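You operate a simulated robot arm through the tools that you are given. There is no shell and no other tool.

You run a simulated robot arm. Do the job below in one go: nothing can be reset, and whatever is moved stays where it is left.

Task
Press the insert from the board flush into the brick's bore.
Fine: stand it in the bore, push the table in, heat as the brick's tape names, wait for the green lamp; table left in, knob off and tip cool at the end.
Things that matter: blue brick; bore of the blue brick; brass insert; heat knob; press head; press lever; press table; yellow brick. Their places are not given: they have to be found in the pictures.

The check looks at the end state, three seconds after you hand in, the way a careful person would. Anything else that was tipped, shoved, dropped, spilled or broken makes it a failure.

Robot
A 6-joint arm with a two-finger parallel gripper, fixed in place. Base frame: the origin is on the floor under the middle of its stand, x ahead of it, y to its left, z up. Units: mm, degrees, N and s.
With the tool pointing down near the work surface it reaches from about 320 to 700 mm from the base axis. Its first joint turns from -166.0 to 166.0 degrees. Payload 4.1 kg.
The tool frame sits at the grasp point between the pads (the TCP): z along the fingers, y along the line on which they close. The tips reach 23 mm beyond it. The gripper opens to 94 mm. The fingers are 38 mm wide and 10 mm thick; the gripper's body (54 by 96 mm) begins 39 mm behind the TCP.
Orientation is told as [roll, pitch, yaw] about the base's x, y, z axes, in that order, counted from this pose: with the fingers straight down and closing along the base's y, the tool's x points along the base's -x, its y along +y and its z along -z.

Tools
- The arm moves only by the tool servo_tool. Its argument "steps" is a list of rows, each a list of 7 numbers: the shift along the tool's x, y, z in units of 50 mm (1.0 is 50 mm), then the turn, a rotation vector about the tool's x, y, z in units of 5 degrees (1.0 is 5 degrees), then the opening, from 0 (shut) to 1 (fully open). In form: [[dx, dy, dz, ax, ay, az, gripper], ...]. A call has 1 to 20 rows; each row shifts and turns the commanded pose from where the row before left it, along the tool's axes as they then stand. A call with a number of a shift or a turn outside -1 to 1 is refused whole. A row lasts 0.2 s, in which the tool goes at most 50 mm and 8.6 degrees; a call with a longer step from one row to the next is refused whole, and so is a gripper value outside its range. A pose out of reach is approached as far as the arm can. The call stops where the force on the tool passes 40 N (or 10 N more than at its start, if that is more) or the arm is blocked; 0.2 s more then pass. Each finger travels about 45 mm/s and halts on what it meets, pressing with about 42 N; the grip force reading is that of the motor and also rises with nothing between the fingers. The clock runs only during rows and for 0.2 s after the last one: add rows that do not move to give the fingers time. It gives the time, the measured TCP pose, the force on the tool (base axes), the opening and the grip force at its end, in the units of the frame above (readings bear some noise), with the torque about the TCP (base axes, N m) and any sound that the robot's microphone picked up.
- Cameras (640 x 400 px; columns grow to the right, rows downward): "scene" is fixed at [398.9, 650, 1508]; the picture's right is [-1.00, -0.02, 0.00], its down [-0.01, 0.46, -0.89] and it looks along [0.02, -0.89, -0.46] (base axes); focal length 310 px, centre (320, 200). "wrist" rides on the gripper at [87, 16, -74] in the tool frame; the picture's right is [-0.18, 0.98, 0.00], its down [-0.58, -0.11, -0.81] and it looks along [-0.79, -0.15, 0.59] (tool axes); focal length 243 px, centre (320, 200).
- grab_frame(camera): a new picture of that camera. It takes no simulated time.
- move_column(by): slides the trunk up (or, below 0, down) by that many mm; the arm rides with it, the base frame stays. It gives what a move gives, with no picture.
- pixel_to_xyz(camera, pixels): for up to 12 pixels [column, row] of the newest picture of that camera ("zoom" is the newest enlarged one), the place [x, y, z] in the base frame of the surface seen there, good to about 2 mm. It takes no simulated time.
- enlarge(camera, box): a new picture of the part [left, top, right, bottom] of that camera's present view, enlarged. It takes no simulated time.
- job_done(): hands the job in; it is judged then, once.

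Leave the gripper open and the arm clear of the work at the hand-in unless told otherwise.

The tools are called after "Emit:" as a command line: name --pt "numbers of a row" for each row, then --argument value for the rest, lists and objects as JSON in quotes. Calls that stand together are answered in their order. servo_tool: Moves the arm, as the interface text tells. Its arguments: {"type":"object","properties":{"steps":{"type":"array"}},"required":["steps"]} The other tools are called the same way: move_column (by) moves the trunk up or down; grab_frame (camera) takes a picture; pixel_to_xyz (camera, pixels) gives the place of the surface under pixels of a picture; enlarge (camera, box) takes an enlarged picture of a part of a camera's view; job_done () hands the job in.

At the start:

```text
time_s: 0.0
position: [286.3, -82.3, 1398.6]
orientation: [-0.1, 0.0, -0.1]
ft_force: [-0.3, 0.2, 0.2]
ft_torque: [0.01, -0.02, 0.0]
width: 94.1
grip_force: 0.1
trunk travel left (down, up): [-525.0, 65.0]
```

scene: 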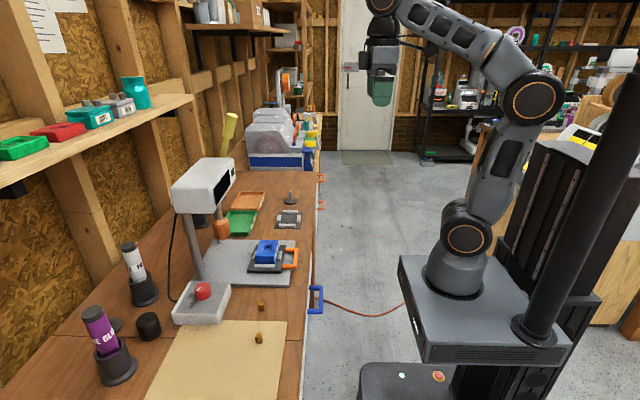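
wrist: 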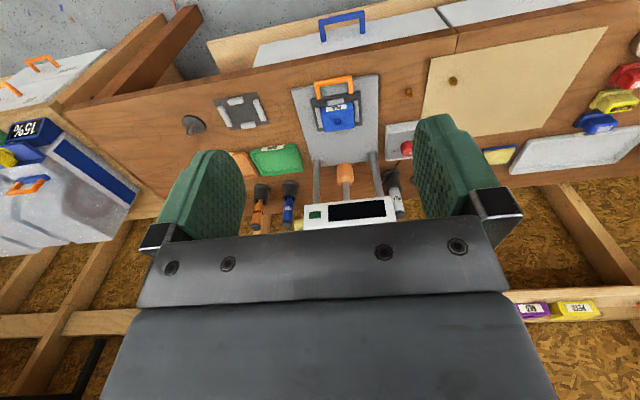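

I'll start by looking closer at the bench. In the scene view the press is around (200,200)-(290,290), the blue brick near (268,250), and two small brass-looking things at (262,307) and (259,338).

Emit:
enlarge --camera "scene" --box '[160, 150, 330, 256]'

Emit:
enlarge --camera "scene" --box '[140, 230, 330, 360]'

Emit:
enlarge --camera "wrist" --box '[180, 50, 480, 240]'

```text
3.76 times, centred on (245, 203) of scene
```

zoom: 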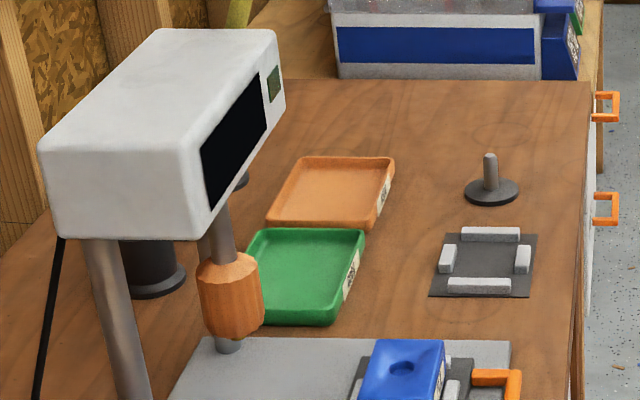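

```text
3.08 times, centred on (235, 295) of scene
```

zoom: 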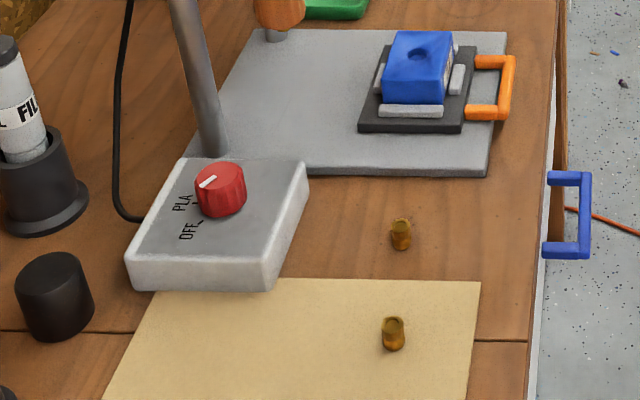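

```text
2.11 times, centred on (330, 145) of wrist
```

zoom: 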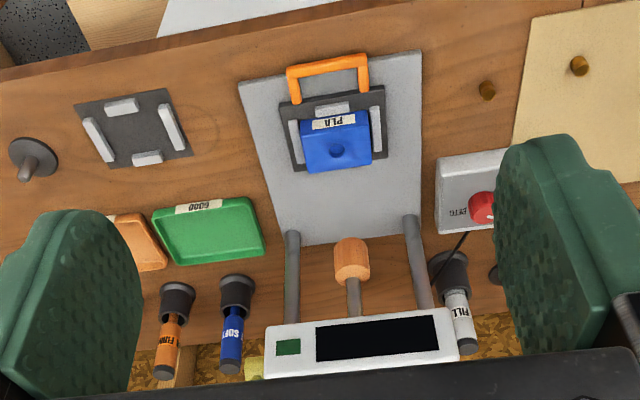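

The blue brick's tape reads PLA; the knob has OFF / PLA / PETG positions. I'll read out the places of the main things: the brick, handle, two inserts, knob, press parts.

Emit:
enlarge --camera "scene" --box '[160, 150, 330, 256]'

Emit:
pixel_to_xyz --camera "scene" --pixels '[[264, 245], [295, 257], [262, 307], [259, 338], [203, 290], [222, 228], [225, 244], [210, 180], [270, 275], [289, 218], [290, 197], [230, 360]]'

Emit:
pixel_to_xyz --camera "wrist" --pixels '[[339, 121], [333, 86], [409, 92], [452, 80], [405, 148], [346, 172], [346, 192], [338, 107], [310, 212], [360, 212], [480, 110], [243, 108]]'

```text
3.76 times, centred on (245, 203) of scene
```

zoom: 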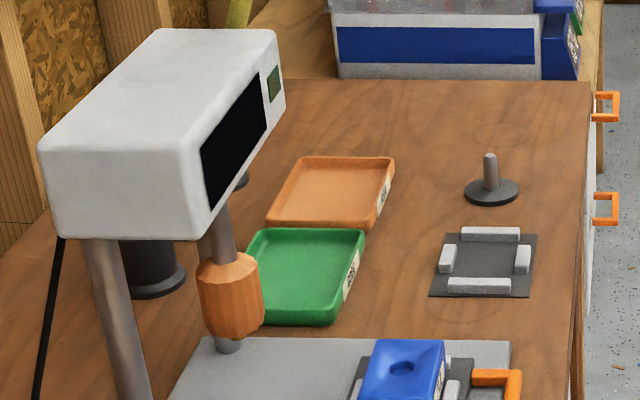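

```text
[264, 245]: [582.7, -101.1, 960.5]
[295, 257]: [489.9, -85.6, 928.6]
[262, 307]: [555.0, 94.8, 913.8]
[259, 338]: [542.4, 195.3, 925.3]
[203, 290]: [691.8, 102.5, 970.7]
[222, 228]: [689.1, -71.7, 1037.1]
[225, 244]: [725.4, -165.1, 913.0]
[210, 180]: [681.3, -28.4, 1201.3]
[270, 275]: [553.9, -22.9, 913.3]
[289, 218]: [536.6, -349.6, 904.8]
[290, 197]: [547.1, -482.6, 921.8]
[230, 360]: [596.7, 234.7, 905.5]
```

```text
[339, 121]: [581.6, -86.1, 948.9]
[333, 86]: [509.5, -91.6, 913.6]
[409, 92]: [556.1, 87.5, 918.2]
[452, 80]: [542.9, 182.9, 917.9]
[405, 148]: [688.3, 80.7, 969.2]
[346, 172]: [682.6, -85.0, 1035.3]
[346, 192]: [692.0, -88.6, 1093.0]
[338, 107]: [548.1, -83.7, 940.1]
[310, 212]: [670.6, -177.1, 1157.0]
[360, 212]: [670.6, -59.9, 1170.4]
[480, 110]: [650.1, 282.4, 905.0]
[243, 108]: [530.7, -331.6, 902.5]
```

Next I look for the press lever (the yellow stick near (231,125) in scene?) and the yellow brick.

Emit:
enlarge --camera "scene" --box '[160, 90, 320, 190]'

Emit:
pixel_to_xyz --camera "zoom" --pixels '[[280, 110], [265, 190], [300, 240], [230, 370], [100, 350], [320, 300]]'

Emit:
enlarge --camera "wrist" --box '[480, 50, 640, 150]'

Emit:
enlarge --camera "wrist" --box '[240, 150, 420, 262]'

Emit:
pixel_to_xyz --camera "zoom" --pixels '[[212, 270], [250, 230], [450, 215], [385, 65], [380, 160], [205, 262], [250, 120], [510, 100]]'

```text
4.00 times, centred on (240, 140) of scene
```

zoom: 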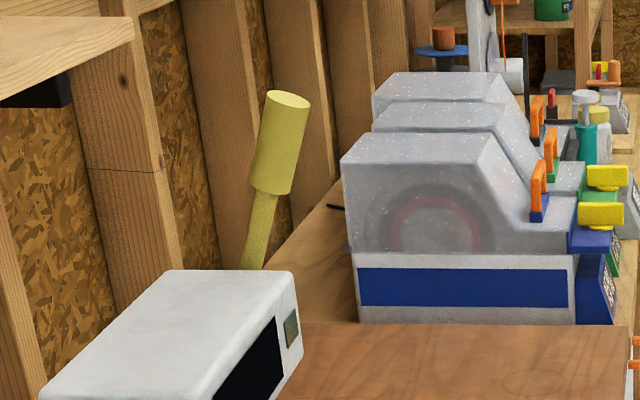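

```text
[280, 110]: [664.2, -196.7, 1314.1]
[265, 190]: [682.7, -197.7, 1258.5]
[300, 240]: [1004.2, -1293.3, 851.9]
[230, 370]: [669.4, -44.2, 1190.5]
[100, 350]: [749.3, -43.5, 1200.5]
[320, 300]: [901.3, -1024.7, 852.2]
```

```text
4.00 times, centred on (560, 100) of wrist
```

zoom: 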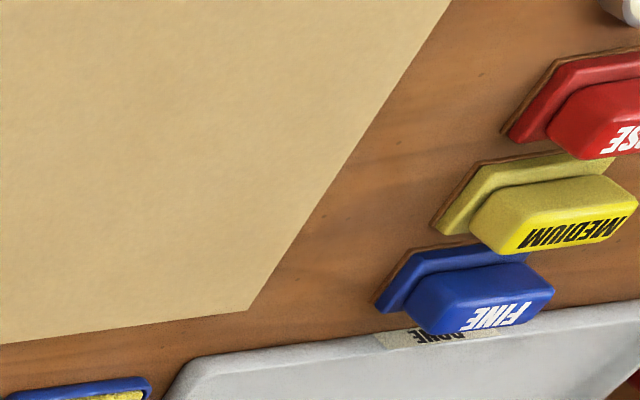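

```text
3.56 times, centred on (330, 206) of wrist
```

zoom: 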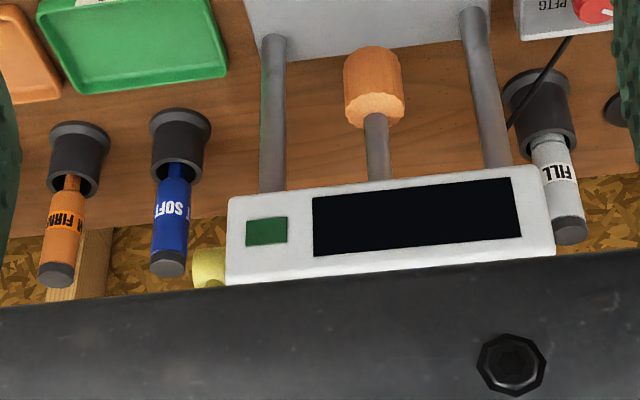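

```text
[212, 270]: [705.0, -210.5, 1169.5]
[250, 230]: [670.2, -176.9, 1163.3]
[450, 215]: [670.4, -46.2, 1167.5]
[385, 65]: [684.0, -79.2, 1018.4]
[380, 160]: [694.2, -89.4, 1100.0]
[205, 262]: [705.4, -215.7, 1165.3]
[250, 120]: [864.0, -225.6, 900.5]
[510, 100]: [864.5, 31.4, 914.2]
```

The lever is the yellow stick on the press's −y side (grip near [664,−197,1314], pivot about [705,−210,1168]); the green lamp is on the box front. I'll check the arm's own geometry and the inserts in more detail.

Emit:
pixel_to_xyz --camera "scene" --pixels '[[455, 280], [467, 238], [533, 96], [383, 5], [380, 60], [490, 300], [400, 262], [500, 60], [583, 135], [300, 330]]'

Emit:
enlarge --camera "scene" --box '[235, 290, 285, 350]'

Emit:
enlarge --camera "wrist" --box '[390, 65, 470, 115]'

Emit:
enlarge --camera "scene" --box '[540, 100, 640, 170]'

```text
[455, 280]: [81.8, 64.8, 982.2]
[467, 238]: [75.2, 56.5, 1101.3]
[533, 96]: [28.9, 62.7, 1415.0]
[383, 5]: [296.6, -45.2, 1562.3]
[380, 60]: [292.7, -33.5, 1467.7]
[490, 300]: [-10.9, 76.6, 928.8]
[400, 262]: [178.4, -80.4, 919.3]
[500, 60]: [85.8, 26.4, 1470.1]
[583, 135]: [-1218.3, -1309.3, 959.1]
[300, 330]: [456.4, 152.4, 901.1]
```

```text
6.67 times, centred on (260, 320) of scene
```

zoom: 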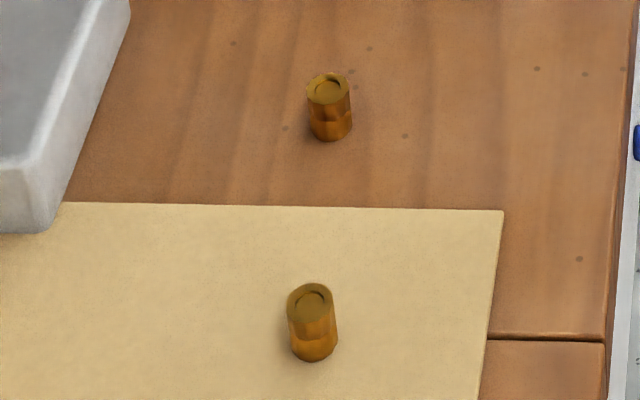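

```text
8.00 times, centred on (430, 90) of wrist
```

zoom: 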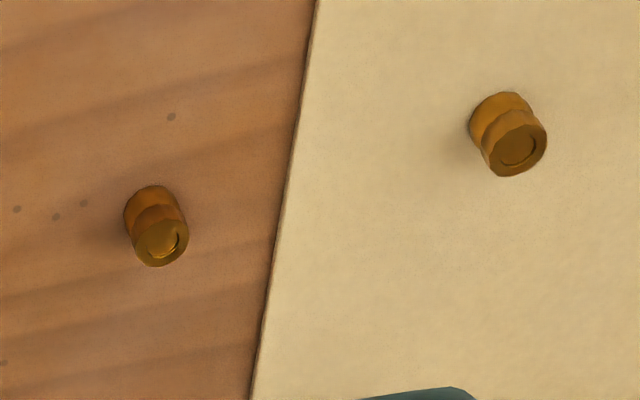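

```text
5.71 times, centred on (590, 135) of scene
```

zoom: 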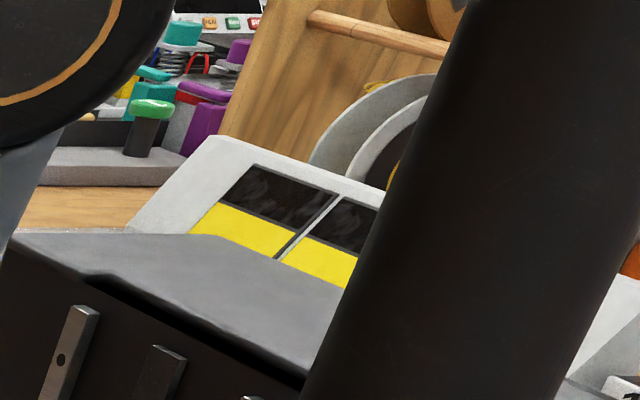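

The arm has good reach at the present column height. Both inserts stand upright; the one on the tan board is at about [542,190]. I move the gripper (fingers down) toward a viewpoint near the board insert, staying high first.

Emit:
servo_tool --pt "-0.308 0.477 0.497 0 0 0 1" --pt "-0.308 0.477 0.497 0 0 0 1" --pt "-0.308 0.477 0.497 0 0 0 1" --pt "-0.308 0.477 0.497 0 0 0 1" --pt "-0.308 0.477 0.497 0 0 0 1" --pt "-0.308 0.477 0.497 0 0 0 1" --pt "-0.308 0.477 0.497 0 0 0 1" --pt "-0.308 0.477 0.497 0 0 0 1" --pt "-0.308 0.477 0.497 0 0 0 1" --pt "-0.308 0.477 0.497 0 0 0 1" --pt "-0.308 0.477 0.497 0 0 0 1" --pt "-0.308 0.477 0.497 0 0 0 1" --pt "0 0 0 0 0 0 1"

```text
time_s: 2.8
position: [474.1, 203.9, 1099.6]
orientation: [0.0, -0.2, -0.2]
ft_force: [0.5, -0.2, 0.2]
ft_torque: [-0.01, -0.04, -0.03]
width: 93.9
grip_force: 0.0
trunk travel left (down, up): [-525.0, 65.0]
```

The arm went as planned to [474,204,1100]. Now pictures from here: scene for clearance, wrist for the bench.

Emit:
grab_frame --camera "wrist"

Emit:
grab_frame --camera "scene"

```text
taken
```

wrist: 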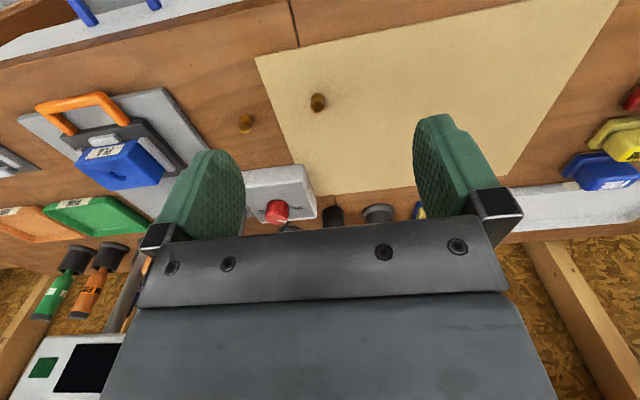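

```text
taken
```

scene: 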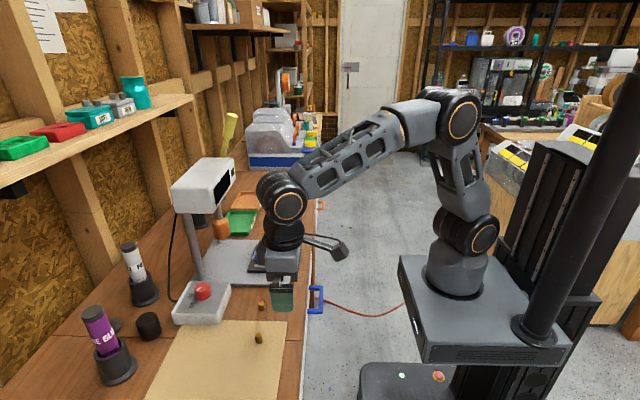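

Inserts are at wrist pixels (246,124) and (318,102); brick at (125,160), knob at (276,210). I enlarge each.

Emit:
enlarge --camera "wrist" --box '[225, 80, 345, 155]'

Emit:
enlarge --camera "wrist" --box '[235, 160, 335, 225]'

Emit:
enlarge --camera "wrist" --box '[10, 80, 200, 200]'

Emit:
pixel_to_xyz --camera "wrist" --pixels '[[318, 102], [318, 97], [246, 124], [318, 110], [276, 208], [262, 180], [265, 80], [300, 48]]'

```text
5.33 times, centred on (285, 118) of wrist
```

zoom: 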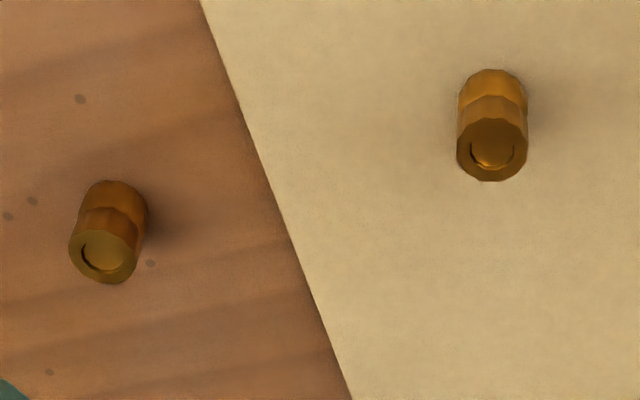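

```text
6.15 times, centred on (285, 192) of wrist
```

zoom: 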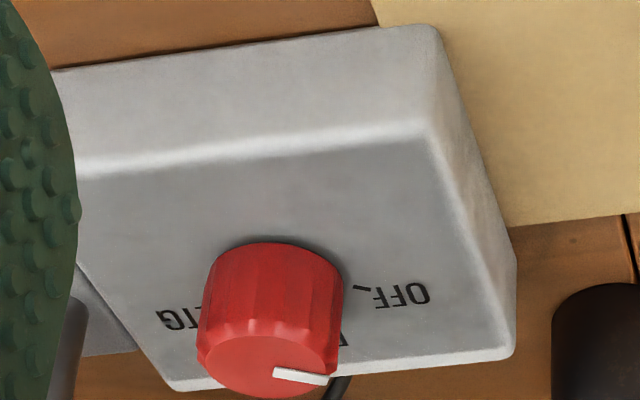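

```text
3.33 times, centred on (105, 140) of wrist
```

zoom: 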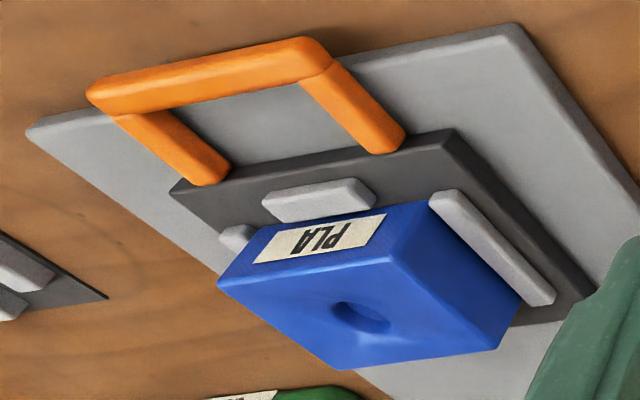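

```text
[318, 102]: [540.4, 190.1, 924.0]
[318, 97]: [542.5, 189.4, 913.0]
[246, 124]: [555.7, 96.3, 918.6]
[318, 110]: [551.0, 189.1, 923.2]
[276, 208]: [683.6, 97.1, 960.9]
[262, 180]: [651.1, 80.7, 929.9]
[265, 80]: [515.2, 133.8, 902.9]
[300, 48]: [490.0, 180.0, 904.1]
```

The knob's OFF label is on the +y side; I'll examine it later from above. Now I measure the board insert's top face precisely from a zoom.

Emit:
enlarge --camera "wrist" --box '[298, 85, 338, 120]'

Emit:
pixel_to_xyz --camera "zoom" --pixels '[[320, 270], [250, 250], [390, 250], [320, 200], [320, 340], [320, 120], [320, 60], [320, 160]]'

```text
11.43 times, centred on (318, 102) of wrist
```

zoom: 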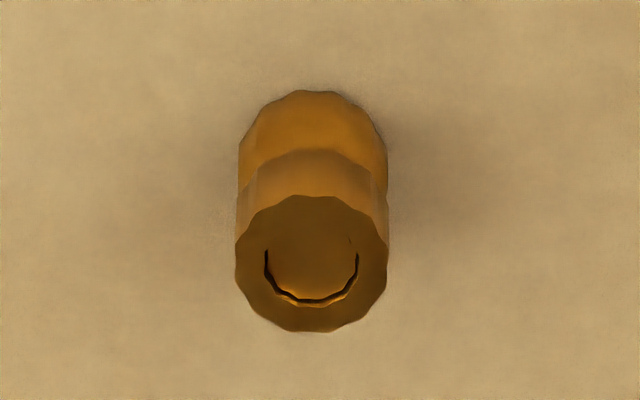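

```text
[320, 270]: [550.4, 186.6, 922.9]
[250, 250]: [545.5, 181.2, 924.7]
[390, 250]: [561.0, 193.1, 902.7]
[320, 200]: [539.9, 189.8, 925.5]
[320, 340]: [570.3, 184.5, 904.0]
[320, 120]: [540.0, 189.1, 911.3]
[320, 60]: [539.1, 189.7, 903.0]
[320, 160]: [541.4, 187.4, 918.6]
```

The insert's top face centre is around [547,187.5,924.5], diameter ≈15 mm, height ≈20 mm. I lower to z≈965 for a closer, more exact view.

Emit:
servo_tool --pt "0 0 0.54 0 0 0 1" --pt "0 0 0.54 0 0 0 1" --pt "0 0 0.54 0 0 0 1" --pt "0 0 0.54 0 0 0 1" --pt "0 0 0.54 0 0 0 1" --pt "0 0 0 0 0 0 1"

Emit:
grab_frame --camera "wrist"

```text
time_s: 4.2
position: [470.5, 204.9, 964.4]
orientation: [0.0, -0.1, -0.1]
ft_force: [0.4, 0.7, -0.9]
ft_torque: [0.0, -0.01, 0.01]
width: 94.2
grip_force: 0.1
trunk travel left (down, up): [-525.0, 65.0]
```

```text
taken
```

wrist: 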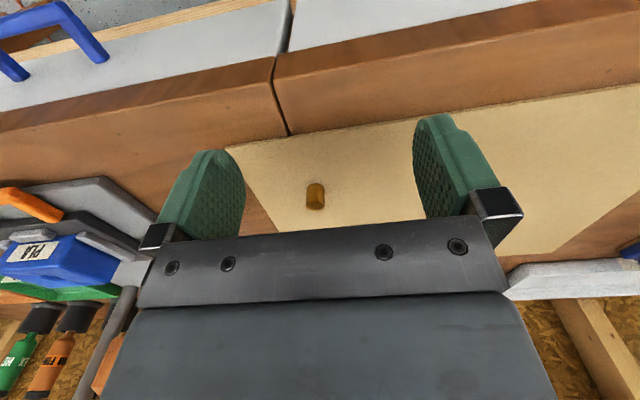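

The insert shows at (315,196) between the fingers. Zoom and measure.

Emit:
enlarge --camera "wrist" --box '[291, 179, 339, 209]'

Emit:
pixel_to_xyz --camera "zoom" --pixels '[[320, 300], [240, 300], [400, 300], [320, 240], [320, 350], [320, 180], [320, 120], [230, 200], [410, 200]]'

```text
13.33 times, centred on (315, 194) of wrist
```

zoom: 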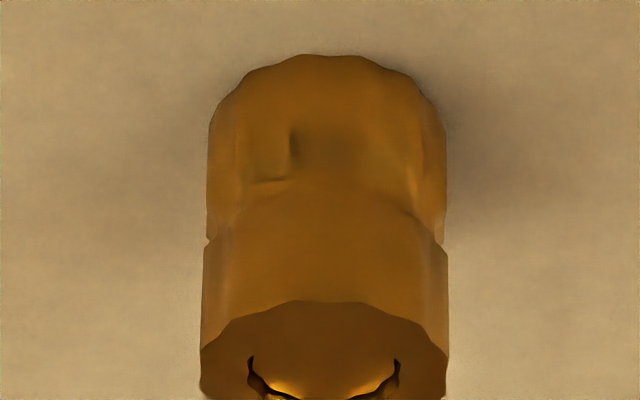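

```text
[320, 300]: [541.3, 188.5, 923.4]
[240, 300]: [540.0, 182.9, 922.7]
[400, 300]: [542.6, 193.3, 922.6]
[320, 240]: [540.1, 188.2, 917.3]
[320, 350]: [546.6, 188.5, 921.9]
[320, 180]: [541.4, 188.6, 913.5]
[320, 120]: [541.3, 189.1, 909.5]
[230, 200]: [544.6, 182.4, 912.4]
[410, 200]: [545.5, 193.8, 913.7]
```

The insert centre comes out at ≈[547.8,188.7], top 923.5. Before grasping I look at the brick and bore up close: raise to z≈1010 and go across to y≈−70.

Emit:
servo_tool --pt "0 0 -0.92 0 0 0 1" --pt "-0.0875 -0.6875 0 0 0 0 1" --pt "-0.0875 -0.6875 0 0 0 0 1" --pt "-0.0875 -0.6875 0 0 0 0 1" --pt "-0.0875 -0.6875 0 0 0 0 1" --pt "-0.0875 -0.6875 0 0 0 0 1" --pt "-0.0875 -0.6875 0 0 0 0 1" --pt "-0.0875 -0.6875 0 0 0 0 1" --pt "-0.0875 -0.6875 0 0 0 0 1" --pt "0 0 0 0 0 0 1"

Emit:
grab_frame --camera "wrist"

```text
time_s: 6.4
position: [505.6, -71.3, 1012.2]
orientation: [-0.1, 0.0, -0.1]
ft_force: [-0.8, 0.1, -0.5]
ft_torque: [0.02, -0.06, -0.01]
width: 93.8
grip_force: 0.1
trunk travel left (down, up): [-525.0, 65.0]
```

```text
taken
```

wrist: 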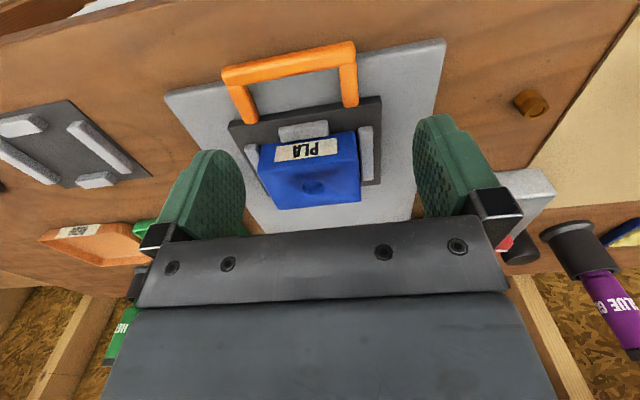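

The brick is centred at (310,170), bore around (313,186). Zooming on it to measure.

Emit:
enlarge --camera "wrist" --box '[230, 100, 390, 210]'

Emit:
pixel_to_xyz --camera "zoom" --pixels '[[120, 290], [510, 265], [330, 290], [340, 330], [295, 335], [375, 325], [330, 350], [333, 318], [240, 350], [450, 340], [420, 240], [200, 270]]'

Emit:
enlarge --camera "wrist" --box '[283, 168, 343, 206]'

Emit:
pixel_to_xyz --camera "zoom" --pixels '[[320, 200], [230, 200], [410, 190], [320, 140], [320, 260], [280, 180], [360, 180], [280, 230], [360, 230], [120, 240], [560, 240], [320, 350]]'

```text
3.64 times, centred on (310, 155) of wrist
```

zoom: 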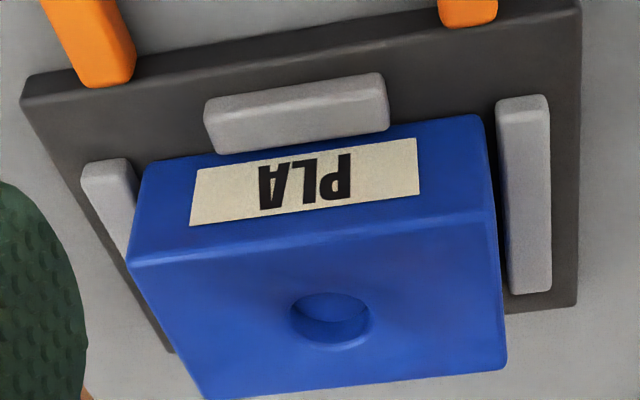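

```text
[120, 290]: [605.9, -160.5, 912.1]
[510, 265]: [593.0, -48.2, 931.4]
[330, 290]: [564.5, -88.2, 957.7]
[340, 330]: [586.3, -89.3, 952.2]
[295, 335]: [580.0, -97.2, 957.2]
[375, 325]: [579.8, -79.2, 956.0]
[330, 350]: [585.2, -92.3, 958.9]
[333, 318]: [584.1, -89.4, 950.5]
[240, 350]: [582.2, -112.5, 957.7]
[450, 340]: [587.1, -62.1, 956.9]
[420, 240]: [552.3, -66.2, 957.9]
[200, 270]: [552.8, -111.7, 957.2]
```

```text
10.53 times, centred on (313, 187) of wrist
```

zoom: 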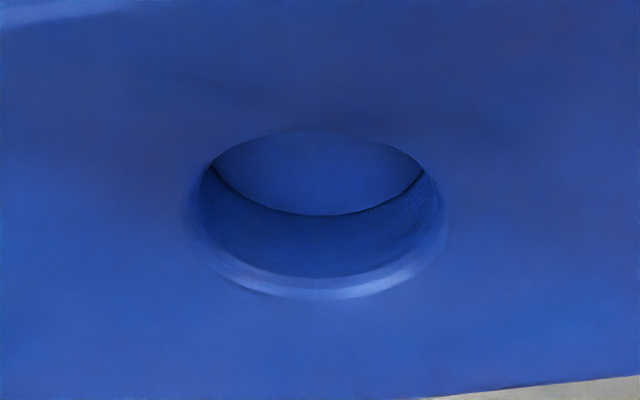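

```text
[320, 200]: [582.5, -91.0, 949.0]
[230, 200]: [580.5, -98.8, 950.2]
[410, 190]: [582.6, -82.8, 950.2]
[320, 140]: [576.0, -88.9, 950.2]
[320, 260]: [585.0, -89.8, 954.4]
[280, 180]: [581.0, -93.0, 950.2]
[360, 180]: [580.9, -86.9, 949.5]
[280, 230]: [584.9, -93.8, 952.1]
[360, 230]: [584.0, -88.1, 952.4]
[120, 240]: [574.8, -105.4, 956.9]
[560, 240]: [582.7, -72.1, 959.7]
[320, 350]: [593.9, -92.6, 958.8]
```

The brick top is at z≈957.7, the bore centre ≈[575,−89], about 17.5 mm wide with chamfer and ≈8 mm deep (floor ≈949.7). Now I go above the board insert at [548.3,189], then down to z≈960 to check alignment before the final lowering.

Emit:
servo_tool --pt "-0.1067 0.6508 0 0 0 0 1" --pt "-0.1067 0.6508 0 0 0 0 1" --pt "-0.1067 0.6508 0 0 0 0 1" --pt "-0.1067 0.6508 0 0 0 0 1" --pt "-0.1067 0.6508 0 0 0 0 1" --pt "-0.1067 0.6508 0 0 0 0 1" --pt "-0.1067 0.6508 0 0 0 0 1" --pt "-0.1067 0.6508 0 0 0 0 1" --pt "0 0 0.52 0 0 0 1" --pt "0 0 0.52 0 0 0 1" --pt "0 0 0 0 0 0 1"

Emit:
grab_frame --camera "wrist"

Emit:
enlarge --camera "scene" --box '[200, 250, 330, 350]'

```text
time_s: 8.8
position: [550.0, 187.4, 957.0]
orientation: [0.0, 0.1, -0.2]
ft_force: [-0.4, 0.3, -0.2]
ft_torque: [0.01, 0.0, 0.0]
width: 94.0
grip_force: 0.1
trunk travel left (down, up): [-525.0, 65.0]
```

```text
taken
```

wrist: 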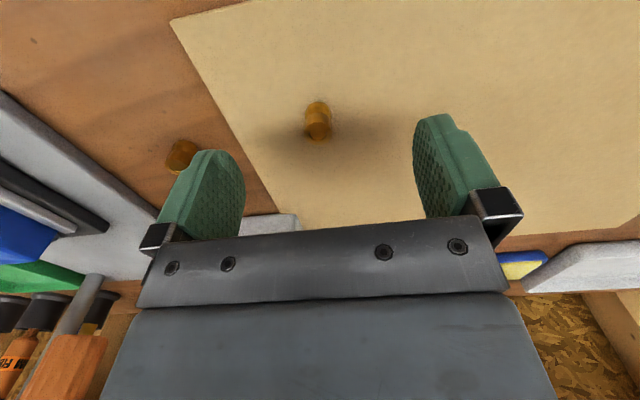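

```text
4.00 times, centred on (265, 300) of scene
```

zoom: 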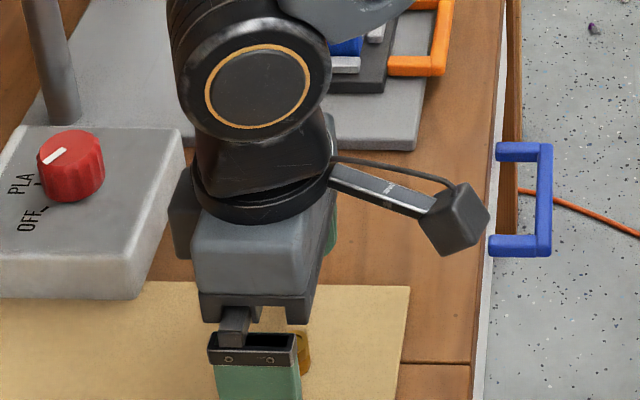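

The insert shows at (318,120) between the fingers. I zoom to check its alignment with the tool axis (axis should pass rows ≈116–137 at column 320).

Emit:
enlarge --camera "wrist" --box '[288, 90, 352, 150]'

Emit:
pixel_to_xyz --camera "zoom" --pixels '[[300, 280], [300, 260], [300, 230], [300, 180], [300, 150], [300, 120], [240, 280], [360, 280], [240, 200], [360, 200]]'

```text
6.67 times, centred on (320, 120) of wrist
```

zoom: 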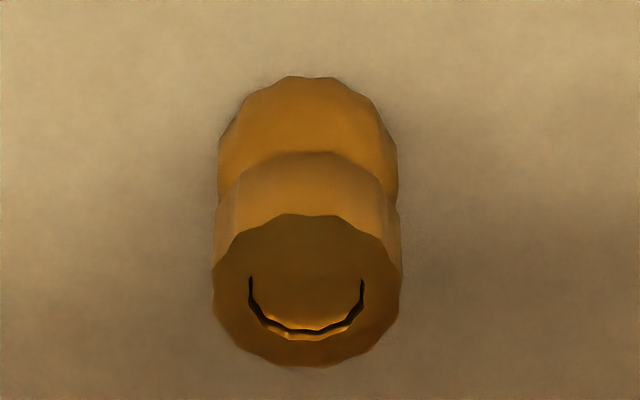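

```text
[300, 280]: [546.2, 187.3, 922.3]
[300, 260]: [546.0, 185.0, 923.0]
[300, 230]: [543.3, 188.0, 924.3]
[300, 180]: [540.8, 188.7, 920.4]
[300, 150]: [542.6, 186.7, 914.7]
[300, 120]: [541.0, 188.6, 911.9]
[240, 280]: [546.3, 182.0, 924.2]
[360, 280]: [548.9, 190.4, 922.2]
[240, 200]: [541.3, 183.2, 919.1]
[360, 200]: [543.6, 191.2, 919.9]
```

The insert is about 2 mm nearer (−x) than the tool axis. I correct by −2 mm in x, lower 20 mm to z≈937 with the fingers still open, then narrow to ~25 mm.

Emit:
servo_tool --pt "0.04 0 0 0 0 0 1" --pt "0 0 0.2 0 0 0 1" --pt "0 0 0.2 0 0 0 1" --pt "0 0 0 0 0 0 0.6" --pt "0 0 0 0 0 0 0.28" --pt "0 0 0 0 0 0 0.28" --pt "0 0 0 0 0 0 0.28" --pt "0 0 0 0 0 0 0.28"

Emit:
grab_frame --camera "wrist"

```text
time_s: 10.6
position: [546.2, 188.0, 938.9]
orientation: [0.0, 0.0, -0.1]
ft_force: [0.4, 0.4, -0.8]
ft_torque: [-0.01, -0.02, 0.01]
width: 26.2
grip_force: 0.1
trunk travel left (down, up): [-525.0, 65.0]
```

```text
taken
```

wrist: 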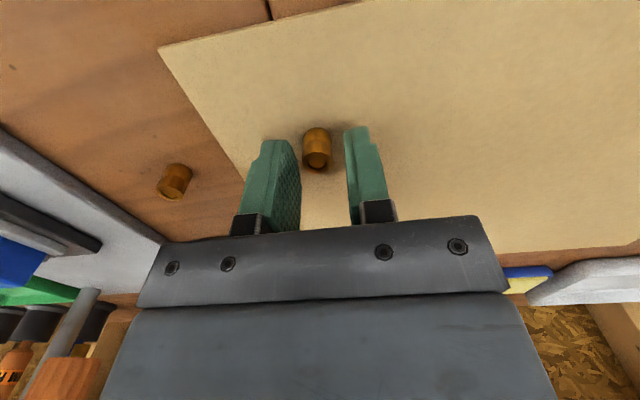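

The insert stands between the fingers, nearly centred. Zooming to verify before closing.

Emit:
enlarge --camera "wrist" --box '[240, 110, 400, 210]'

```text
4.00 times, centred on (320, 160) of wrist
```

zoom: 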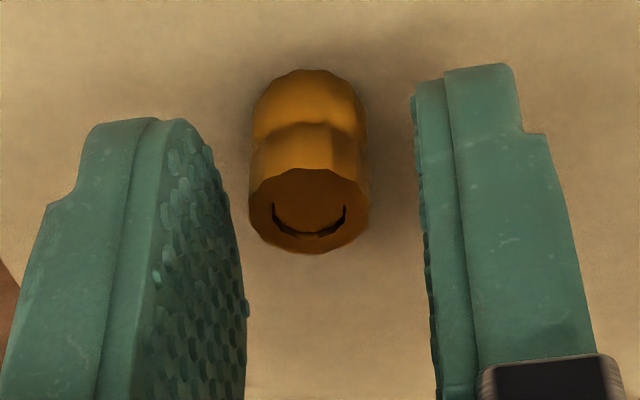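

Aligned well. Closing the fingers on the insert.

Emit:
servo_tool --pt "0 0 0 0 0 0 0.2" --pt "0 0 0 0 0 0 0.1" --pt "0 0 0 0 0 0 0.05" --pt "0 0 0 0 0 0 0.05" --pt "0 0 0 0 0 0 0.05"

Emit:
enlarge --camera "wrist" --box '[240, 110, 400, 210]'

```text
time_s: 11.8
position: [545.9, 188.3, 938.1]
orientation: [0.0, 0.0, -0.1]
ft_force: [0.0, 0.2, 0.7]
ft_torque: [-0.03, -0.01, 0.0]
width: 13.2
grip_force: 42.0
trunk travel left (down, up): [-525.0, 65.0]
```

```text
4.00 times, centred on (320, 160) of wrist
```

zoom: 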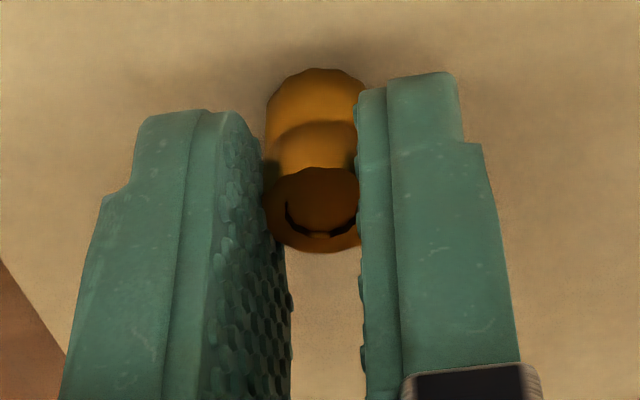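

Gripped at 13.2 mm with 42 N. Lifting to about z=1015 and checking the hold.

Emit:
servo_tool --pt "0 0 -0.1 0 0 0 0.05" --pt "0 0 -0.5 0 0 0 0.05" --pt "0 0 -0.5 0 0 0 0.05" --pt "0 0 -0.44 0 0 0 0.05" --pt "0 0 0 0 0 0 0.05"

Emit:
enlarge --camera "wrist" --box '[240, 110, 400, 210]'

Emit:
enlarge --camera "scene" --box '[200, 230, 330, 350]'

```text
time_s: 13.0
position: [547.9, 189.4, 1017.2]
orientation: [0.1, 0.0, 0.0]
ft_force: [0.0, -0.3, -0.1]
ft_torque: [0.02, 0.01, -0.01]
width: 13.4
grip_force: 42.1
trunk travel left (down, up): [-525.0, 65.0]
```

```text
4.00 times, centred on (320, 160) of wrist
```

zoom: 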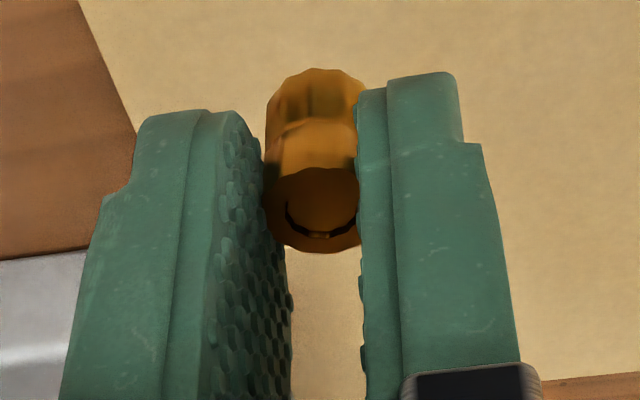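

```text
3.33 times, centred on (265, 290) of scene
```

zoom: 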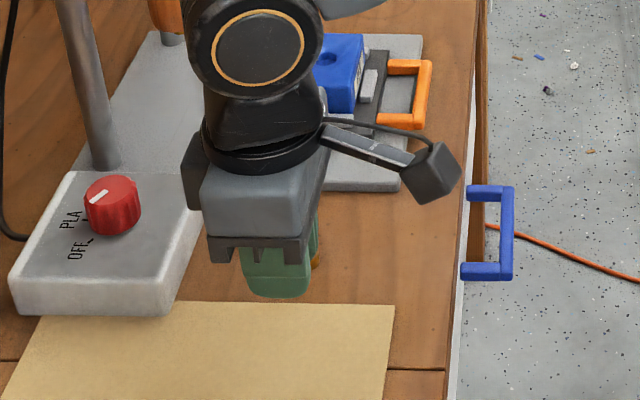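

The insert hangs upright in the fingers, about +1.3 mm in x from the tool axis. Now I carry it over to above the bore at ≈[575.4,−89.1].

Emit:
servo_tool --pt "-0.0685 -0.6943 0 0 0 0 0.05" --pt "-0.0685 -0.6943 0 0 0 0 0.05" --pt "-0.0685 -0.6943 0 0 0 0 0.05" --pt "-0.0685 -0.6943 0 0 0 0 0.05" --pt "-0.0685 -0.6943 0 0 0 0 0.05" --pt "-0.0685 -0.6943 0 0 0 0 0.05" --pt "-0.0685 -0.6943 0 0 0 0 0.05" --pt "-0.0685 -0.6943 0 0 0 0 0.05" --pt "0 0 0 0 0 0 0.05"

Emit:
grab_frame --camera "wrist"

Emit:
grab_frame --camera "scene"

```text
time_s: 15.0
position: [574.9, -88.5, 1016.8]
orientation: [-0.1, 0.0, -0.1]
ft_force: [0.6, -0.2, 0.7]
ft_torque: [0.0, 0.0, 0.01]
width: 13.4
grip_force: 41.8
trunk travel left (down, up): [-525.0, 65.0]
```

```text
taken
```

wrist: 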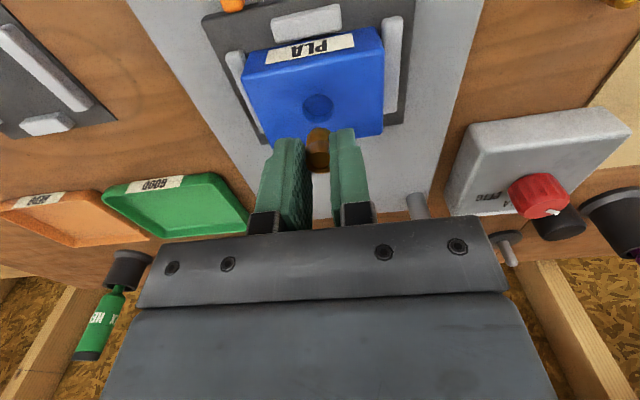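

```text
taken
```

scene: 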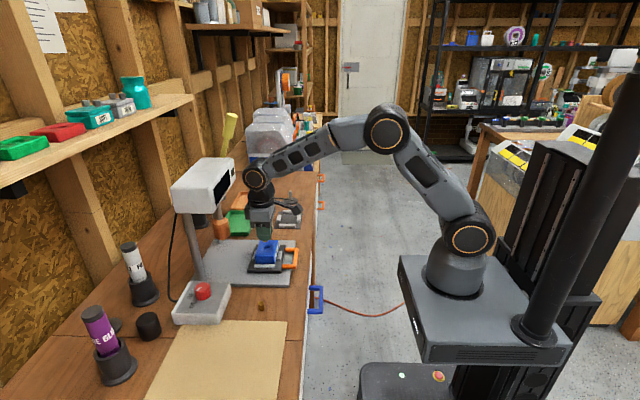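

The bore is visible just ahead of the insert in the wrist image at about (317,106). Zooming for precise relative alignment.

Emit:
enlarge --camera "wrist" --box '[270, 75, 370, 175]'

Emit:
enlarge --camera "wrist" --box '[294, 88, 342, 124]'

Emit:
pixel_to_xyz --camera "zoom" --pixels '[[310, 200], [310, 100], [310, 150], [310, 250], [310, 310], [200, 200], [250, 200], [370, 200], [430, 200], [150, 80], [500, 80], [150, 200]]'

```text
4.00 times, centred on (320, 125) of wrist
```

zoom: 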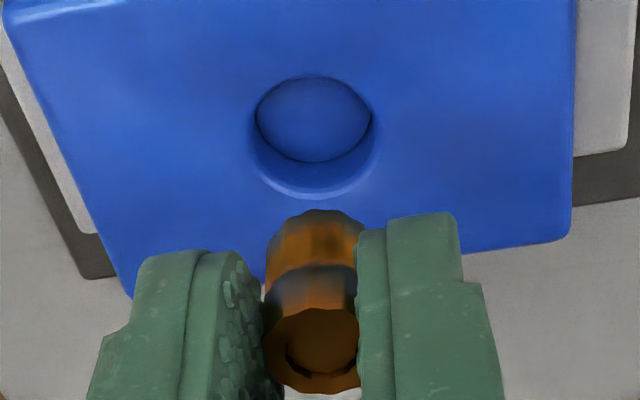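

```text
11.11 times, centred on (318, 106) of wrist
```

zoom: 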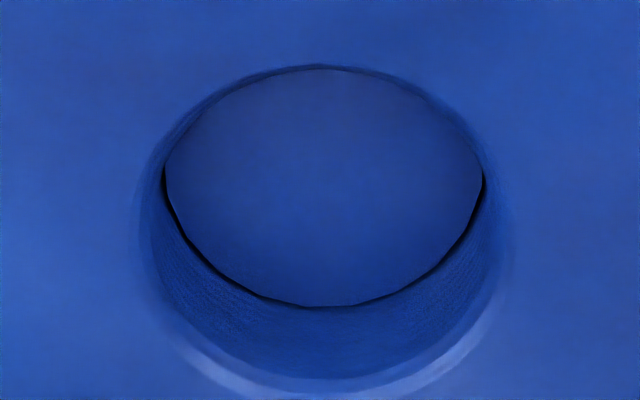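

```text
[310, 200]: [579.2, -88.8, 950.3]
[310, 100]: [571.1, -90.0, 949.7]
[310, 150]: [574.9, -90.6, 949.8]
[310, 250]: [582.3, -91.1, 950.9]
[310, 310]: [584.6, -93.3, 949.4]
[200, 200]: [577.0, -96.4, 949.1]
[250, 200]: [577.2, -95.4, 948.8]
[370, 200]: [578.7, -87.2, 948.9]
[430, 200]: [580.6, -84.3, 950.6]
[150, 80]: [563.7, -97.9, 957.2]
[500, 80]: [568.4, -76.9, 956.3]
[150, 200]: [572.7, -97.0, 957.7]
```

Bore centre ≈[575.4,−89.5], floor z≈949.8, about 18 mm wide. Now I measure the held insert's own position in the same frame.

Emit:
enlarge --camera "wrist" --box '[290, 120, 350, 180]'

Emit:
pixel_to_xyz --camera "zoom" --pixels '[[300, 80], [300, 110], [300, 140], [300, 180], [300, 210], [300, 250], [300, 280], [300, 310], [250, 100], [350, 100], [260, 280], [340, 280]]'

```text
6.67 times, centred on (320, 150) of wrist
```

zoom: 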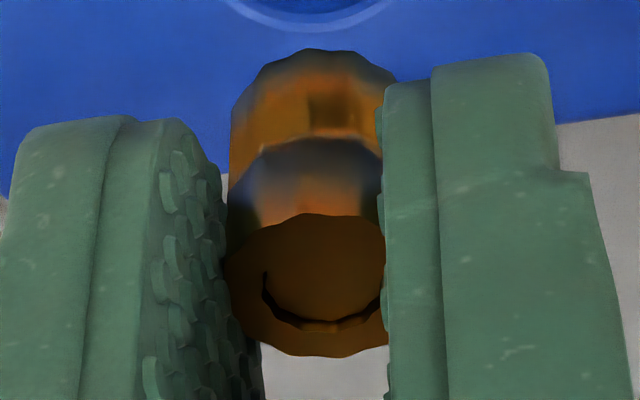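

```text
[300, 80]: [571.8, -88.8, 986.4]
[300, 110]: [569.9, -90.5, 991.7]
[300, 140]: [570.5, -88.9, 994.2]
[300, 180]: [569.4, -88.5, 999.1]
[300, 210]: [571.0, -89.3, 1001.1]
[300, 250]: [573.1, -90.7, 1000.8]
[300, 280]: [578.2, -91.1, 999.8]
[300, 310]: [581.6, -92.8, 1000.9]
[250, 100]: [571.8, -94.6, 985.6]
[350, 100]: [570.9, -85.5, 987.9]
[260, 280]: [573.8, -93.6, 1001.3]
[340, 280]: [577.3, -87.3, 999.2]
```

The held insert's centre is about 1.8 mm too far in +x and 0.9 mm in +y relative to the bore. I correct and lower 17 mm, leaving the insert's bottom ~6 mm above the brick, then look again.

Emit:
servo_tool --pt "0.036 -0.018 0 0 0 0 0.05" --pt "0 0 0.17 0 0 0 0.05" --pt "0 0 0.17 0 0 0 0.05" --pt "0 0 0 0 0 0 0.05"

Emit:
enlarge --camera "wrist" --box '[270, 85, 370, 185]'

Emit:
enlarge --camera "scene" --box '[240, 215, 310, 275]'

```text
time_s: 16.0
position: [572.5, -90.1, 999.5]
orientation: [0.0, 0.0, -0.1]
ft_force: [-1.0, -0.8, -1.2]
ft_torque: [0.02, 0.0, 0.0]
width: 13.6
grip_force: 42.0
trunk travel left (down, up): [-525.0, 65.0]
```

```text
4.00 times, centred on (320, 135) of wrist
```

zoom: 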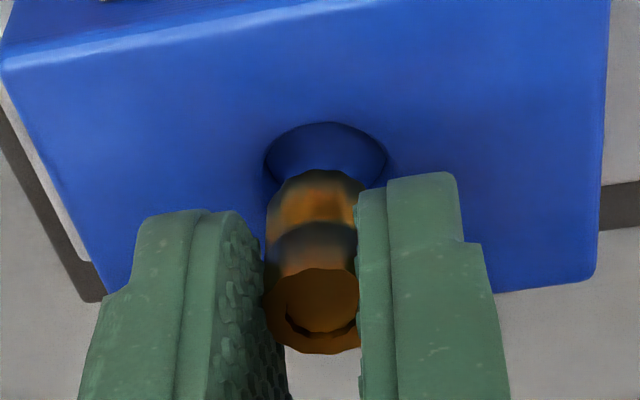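

```text
6.67 times, centred on (275, 245) of scene
```

zoom: 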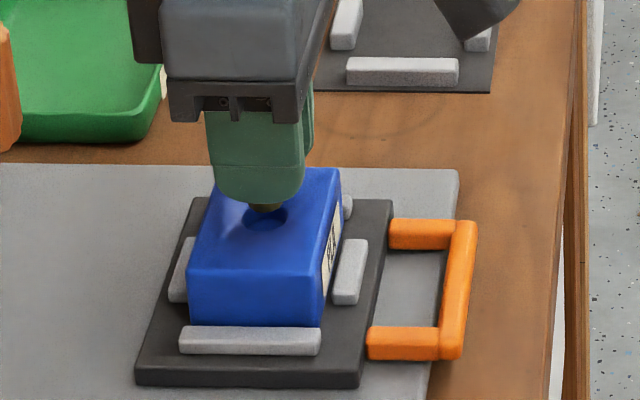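

In the scene zoom the insert is directly above the bore (columns 265 vs 267). In the wrist zoom the bore looks slightly to the right. A tighter zoom to settle y.

Emit:
enlarge --camera "wrist" --box '[295, 108, 347, 150]'

Emit:
pixel_to_xyz --camera "zoom" --pixels '[[270, 100], [380, 80], [340, 90], [480, 110], [300, 200], [300, 160], [300, 240], [360, 200], [240, 220], [340, 60], [130, 100], [200, 100]]'

```text
9.52 times, centred on (321, 129) of wrist
```

zoom: 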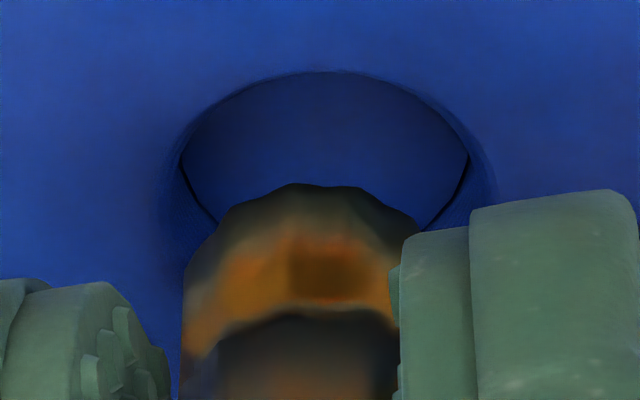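

```text
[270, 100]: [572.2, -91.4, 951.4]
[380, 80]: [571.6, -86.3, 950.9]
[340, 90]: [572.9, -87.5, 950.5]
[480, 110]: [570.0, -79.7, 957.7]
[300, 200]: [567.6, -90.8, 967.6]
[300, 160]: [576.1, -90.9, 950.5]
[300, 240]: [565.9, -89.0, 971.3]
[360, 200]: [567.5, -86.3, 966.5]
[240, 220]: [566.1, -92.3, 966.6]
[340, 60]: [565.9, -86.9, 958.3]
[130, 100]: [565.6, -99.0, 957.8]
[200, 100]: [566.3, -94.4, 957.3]
```

Small correction (+0.5 x, +0.8 y), then lower gently 11 mm in steps, watching the force.

Emit:
servo_tool --pt "-0.01 0.016 0 0 0 0 0.05" --pt "0 0 0.06 0 0 0 0.05" --pt "0 0 0.06 0 0 0 0.05" --pt "0 0 0.05 0 0 0 0.05" --pt "0 0 0.05 0 0 0 0.05" --pt "0 0 0 0 0 0 0.05"

Emit:
enlarge --camera "wrist" --box '[295, 118, 347, 160]'

Emit:
enlarge --camera "scene" --box '[240, 215, 310, 275]'

```text
time_s: 17.4
position: [572.0, -88.3, 988.3]
orientation: [0.0, 0.0, 0.0]
ft_force: [0.1, 0.2, -0.1]
ft_torque: [-0.02, 0.0, 0.01]
width: 13.5
grip_force: 42.2
trunk travel left (down, up): [-525.0, 65.0]
```

```text
9.52 times, centred on (321, 139) of wrist
```

zoom: 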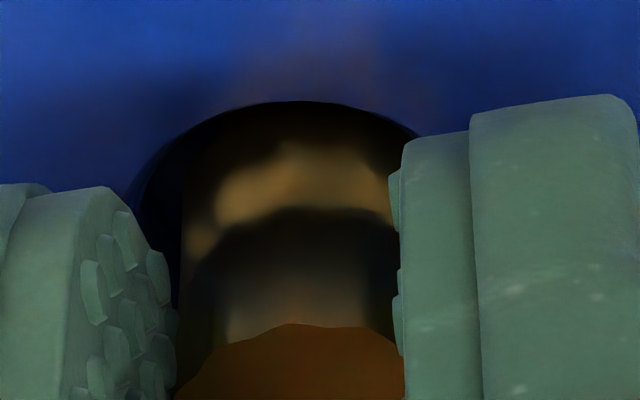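

```text
6.67 times, centred on (275, 245) of scene
```

zoom: 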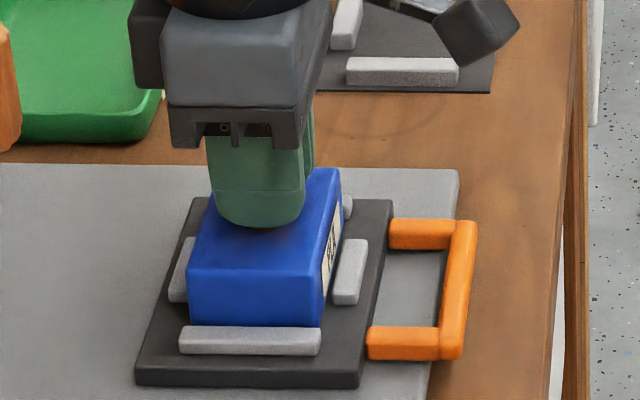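

No contact force and the insert's foot is inside the bore. I lower on in 1 mm steps.

Emit:
servo_tool --pt "0 0 0.02 0 0 0 0.05" --pt "0 0 0.02 0 0 0 0.05" --pt "0 0 0.02 0 0 0 0.05" --pt "0 0 0.01 0 0 0 0.05" --pt "0 0 0 0 0 0 0.05"

```text
time_s: 18.6
position: [573.0, -90.4, 984.7]
orientation: [-0.1, 0.0, 0.0]
ft_force: [0.7, 0.1, 0.6]
ft_torque: [0.04, -0.02, 0.04]
width: 13.5
grip_force: 42.0
trunk travel left (down, up): [-525.0, 65.0]
```

Still no clear contact (z 984.7, fingertips ~4 mm above the brick). Another 1.5 mm in half-millimetre steps.

Emit:
servo_tool --pt "0 0 0.01 0 0 0 0.05" --pt "0 0 0.01 0 0 0 0.05" --pt "0 0 0.01 0 0 0 0.05" --pt "0 0 0 0 0 0 0.05"

```text
time_s: 19.6
position: [572.6, -89.0, 984.4]
orientation: [0.0, -0.1, 0.0]
ft_force: [-0.1, -0.3, 3.8]
ft_torque: [0.03, -0.06, -0.02]
width: 13.6
grip_force: 42.1
trunk travel left (down, up): [-525.0, 65.0]
```

3.8 N upward: the insert rests on the bore's floor (as predicted z≈949.9). Now I open the fingers to ~35 mm and look.

Emit:
servo_tool --pt "0 0 0 0 0 0 0.18" --pt "0 0 0 0 0 0 0.25" --pt "0 0 0 0 0 0 0.38" --pt "0 0 0 0 0 0 0.38"

Emit:
enlarge --camera "wrist" --box '[270, 110, 370, 190]'

```text
time_s: 20.6
position: [572.2, -89.0, 983.6]
orientation: [0.0, 0.0, 0.0]
ft_force: [-0.8, 0.1, -0.3]
ft_torque: [-0.01, 0.01, 0.01]
width: 35.6
grip_force: 0.1
trunk travel left (down, up): [-525.0, 65.0]
```

```text
5.00 times, centred on (320, 150) of wrist
```

zoom: 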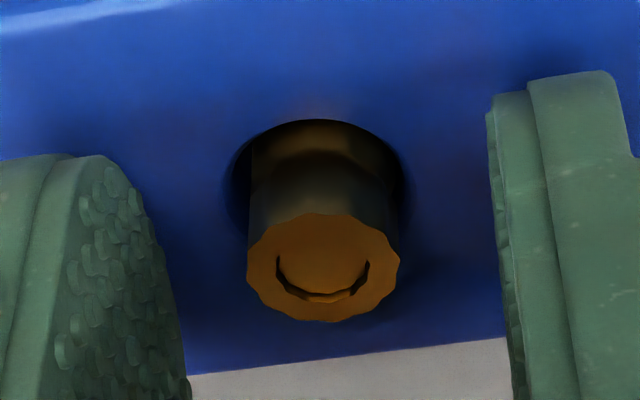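

The insert stands upright in the bore, released. I raise straight up 60 mm, then back off toward −x for a look at the press and table handle.

Emit:
servo_tool --pt "0 0 -0.3 0 0 0 0.38" --pt "0 0 -0.5 0 0 0 0.38" --pt "0 0 -0.5 0 0 0 0.38" --pt "0.7 0 0 0 0 0 0.38" --pt "0.7 0 0 0 0 0 0.2" --pt "0.7 0 0 0 0 0 0.0" --pt "0.7 0 0 0 0 0 0.0" --pt "0 0 0 0 0 0 0.0"

Emit:
grab_frame --camera "wrist"

Emit:
grab_frame --camera "scene"

```text
time_s: 22.4
position: [432.5, -90.9, 1049.6]
orientation: [0.0, 0.1, -0.1]
ft_force: [0.2, 0.2, 0.0]
ft_torque: [0.04, -0.01, 0.01]
width: 0.0
grip_force: 41.9
trunk travel left (down, up): [-525.0, 65.0]
```

```text
taken
```

wrist: 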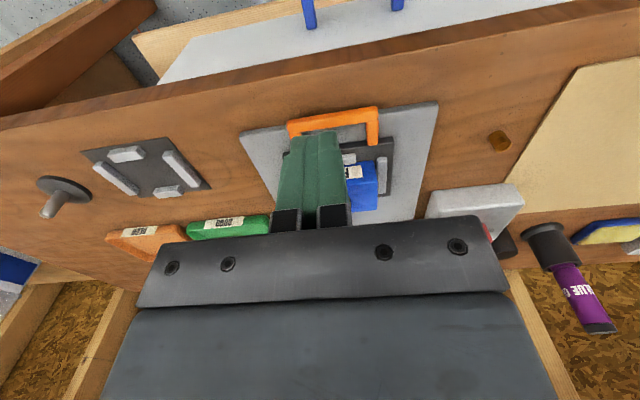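

```text
taken
```

scene: 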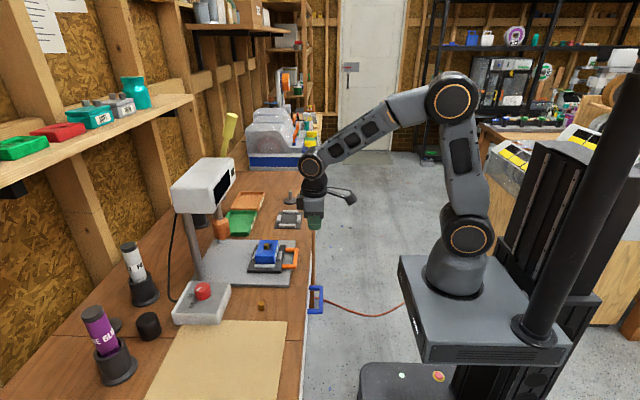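

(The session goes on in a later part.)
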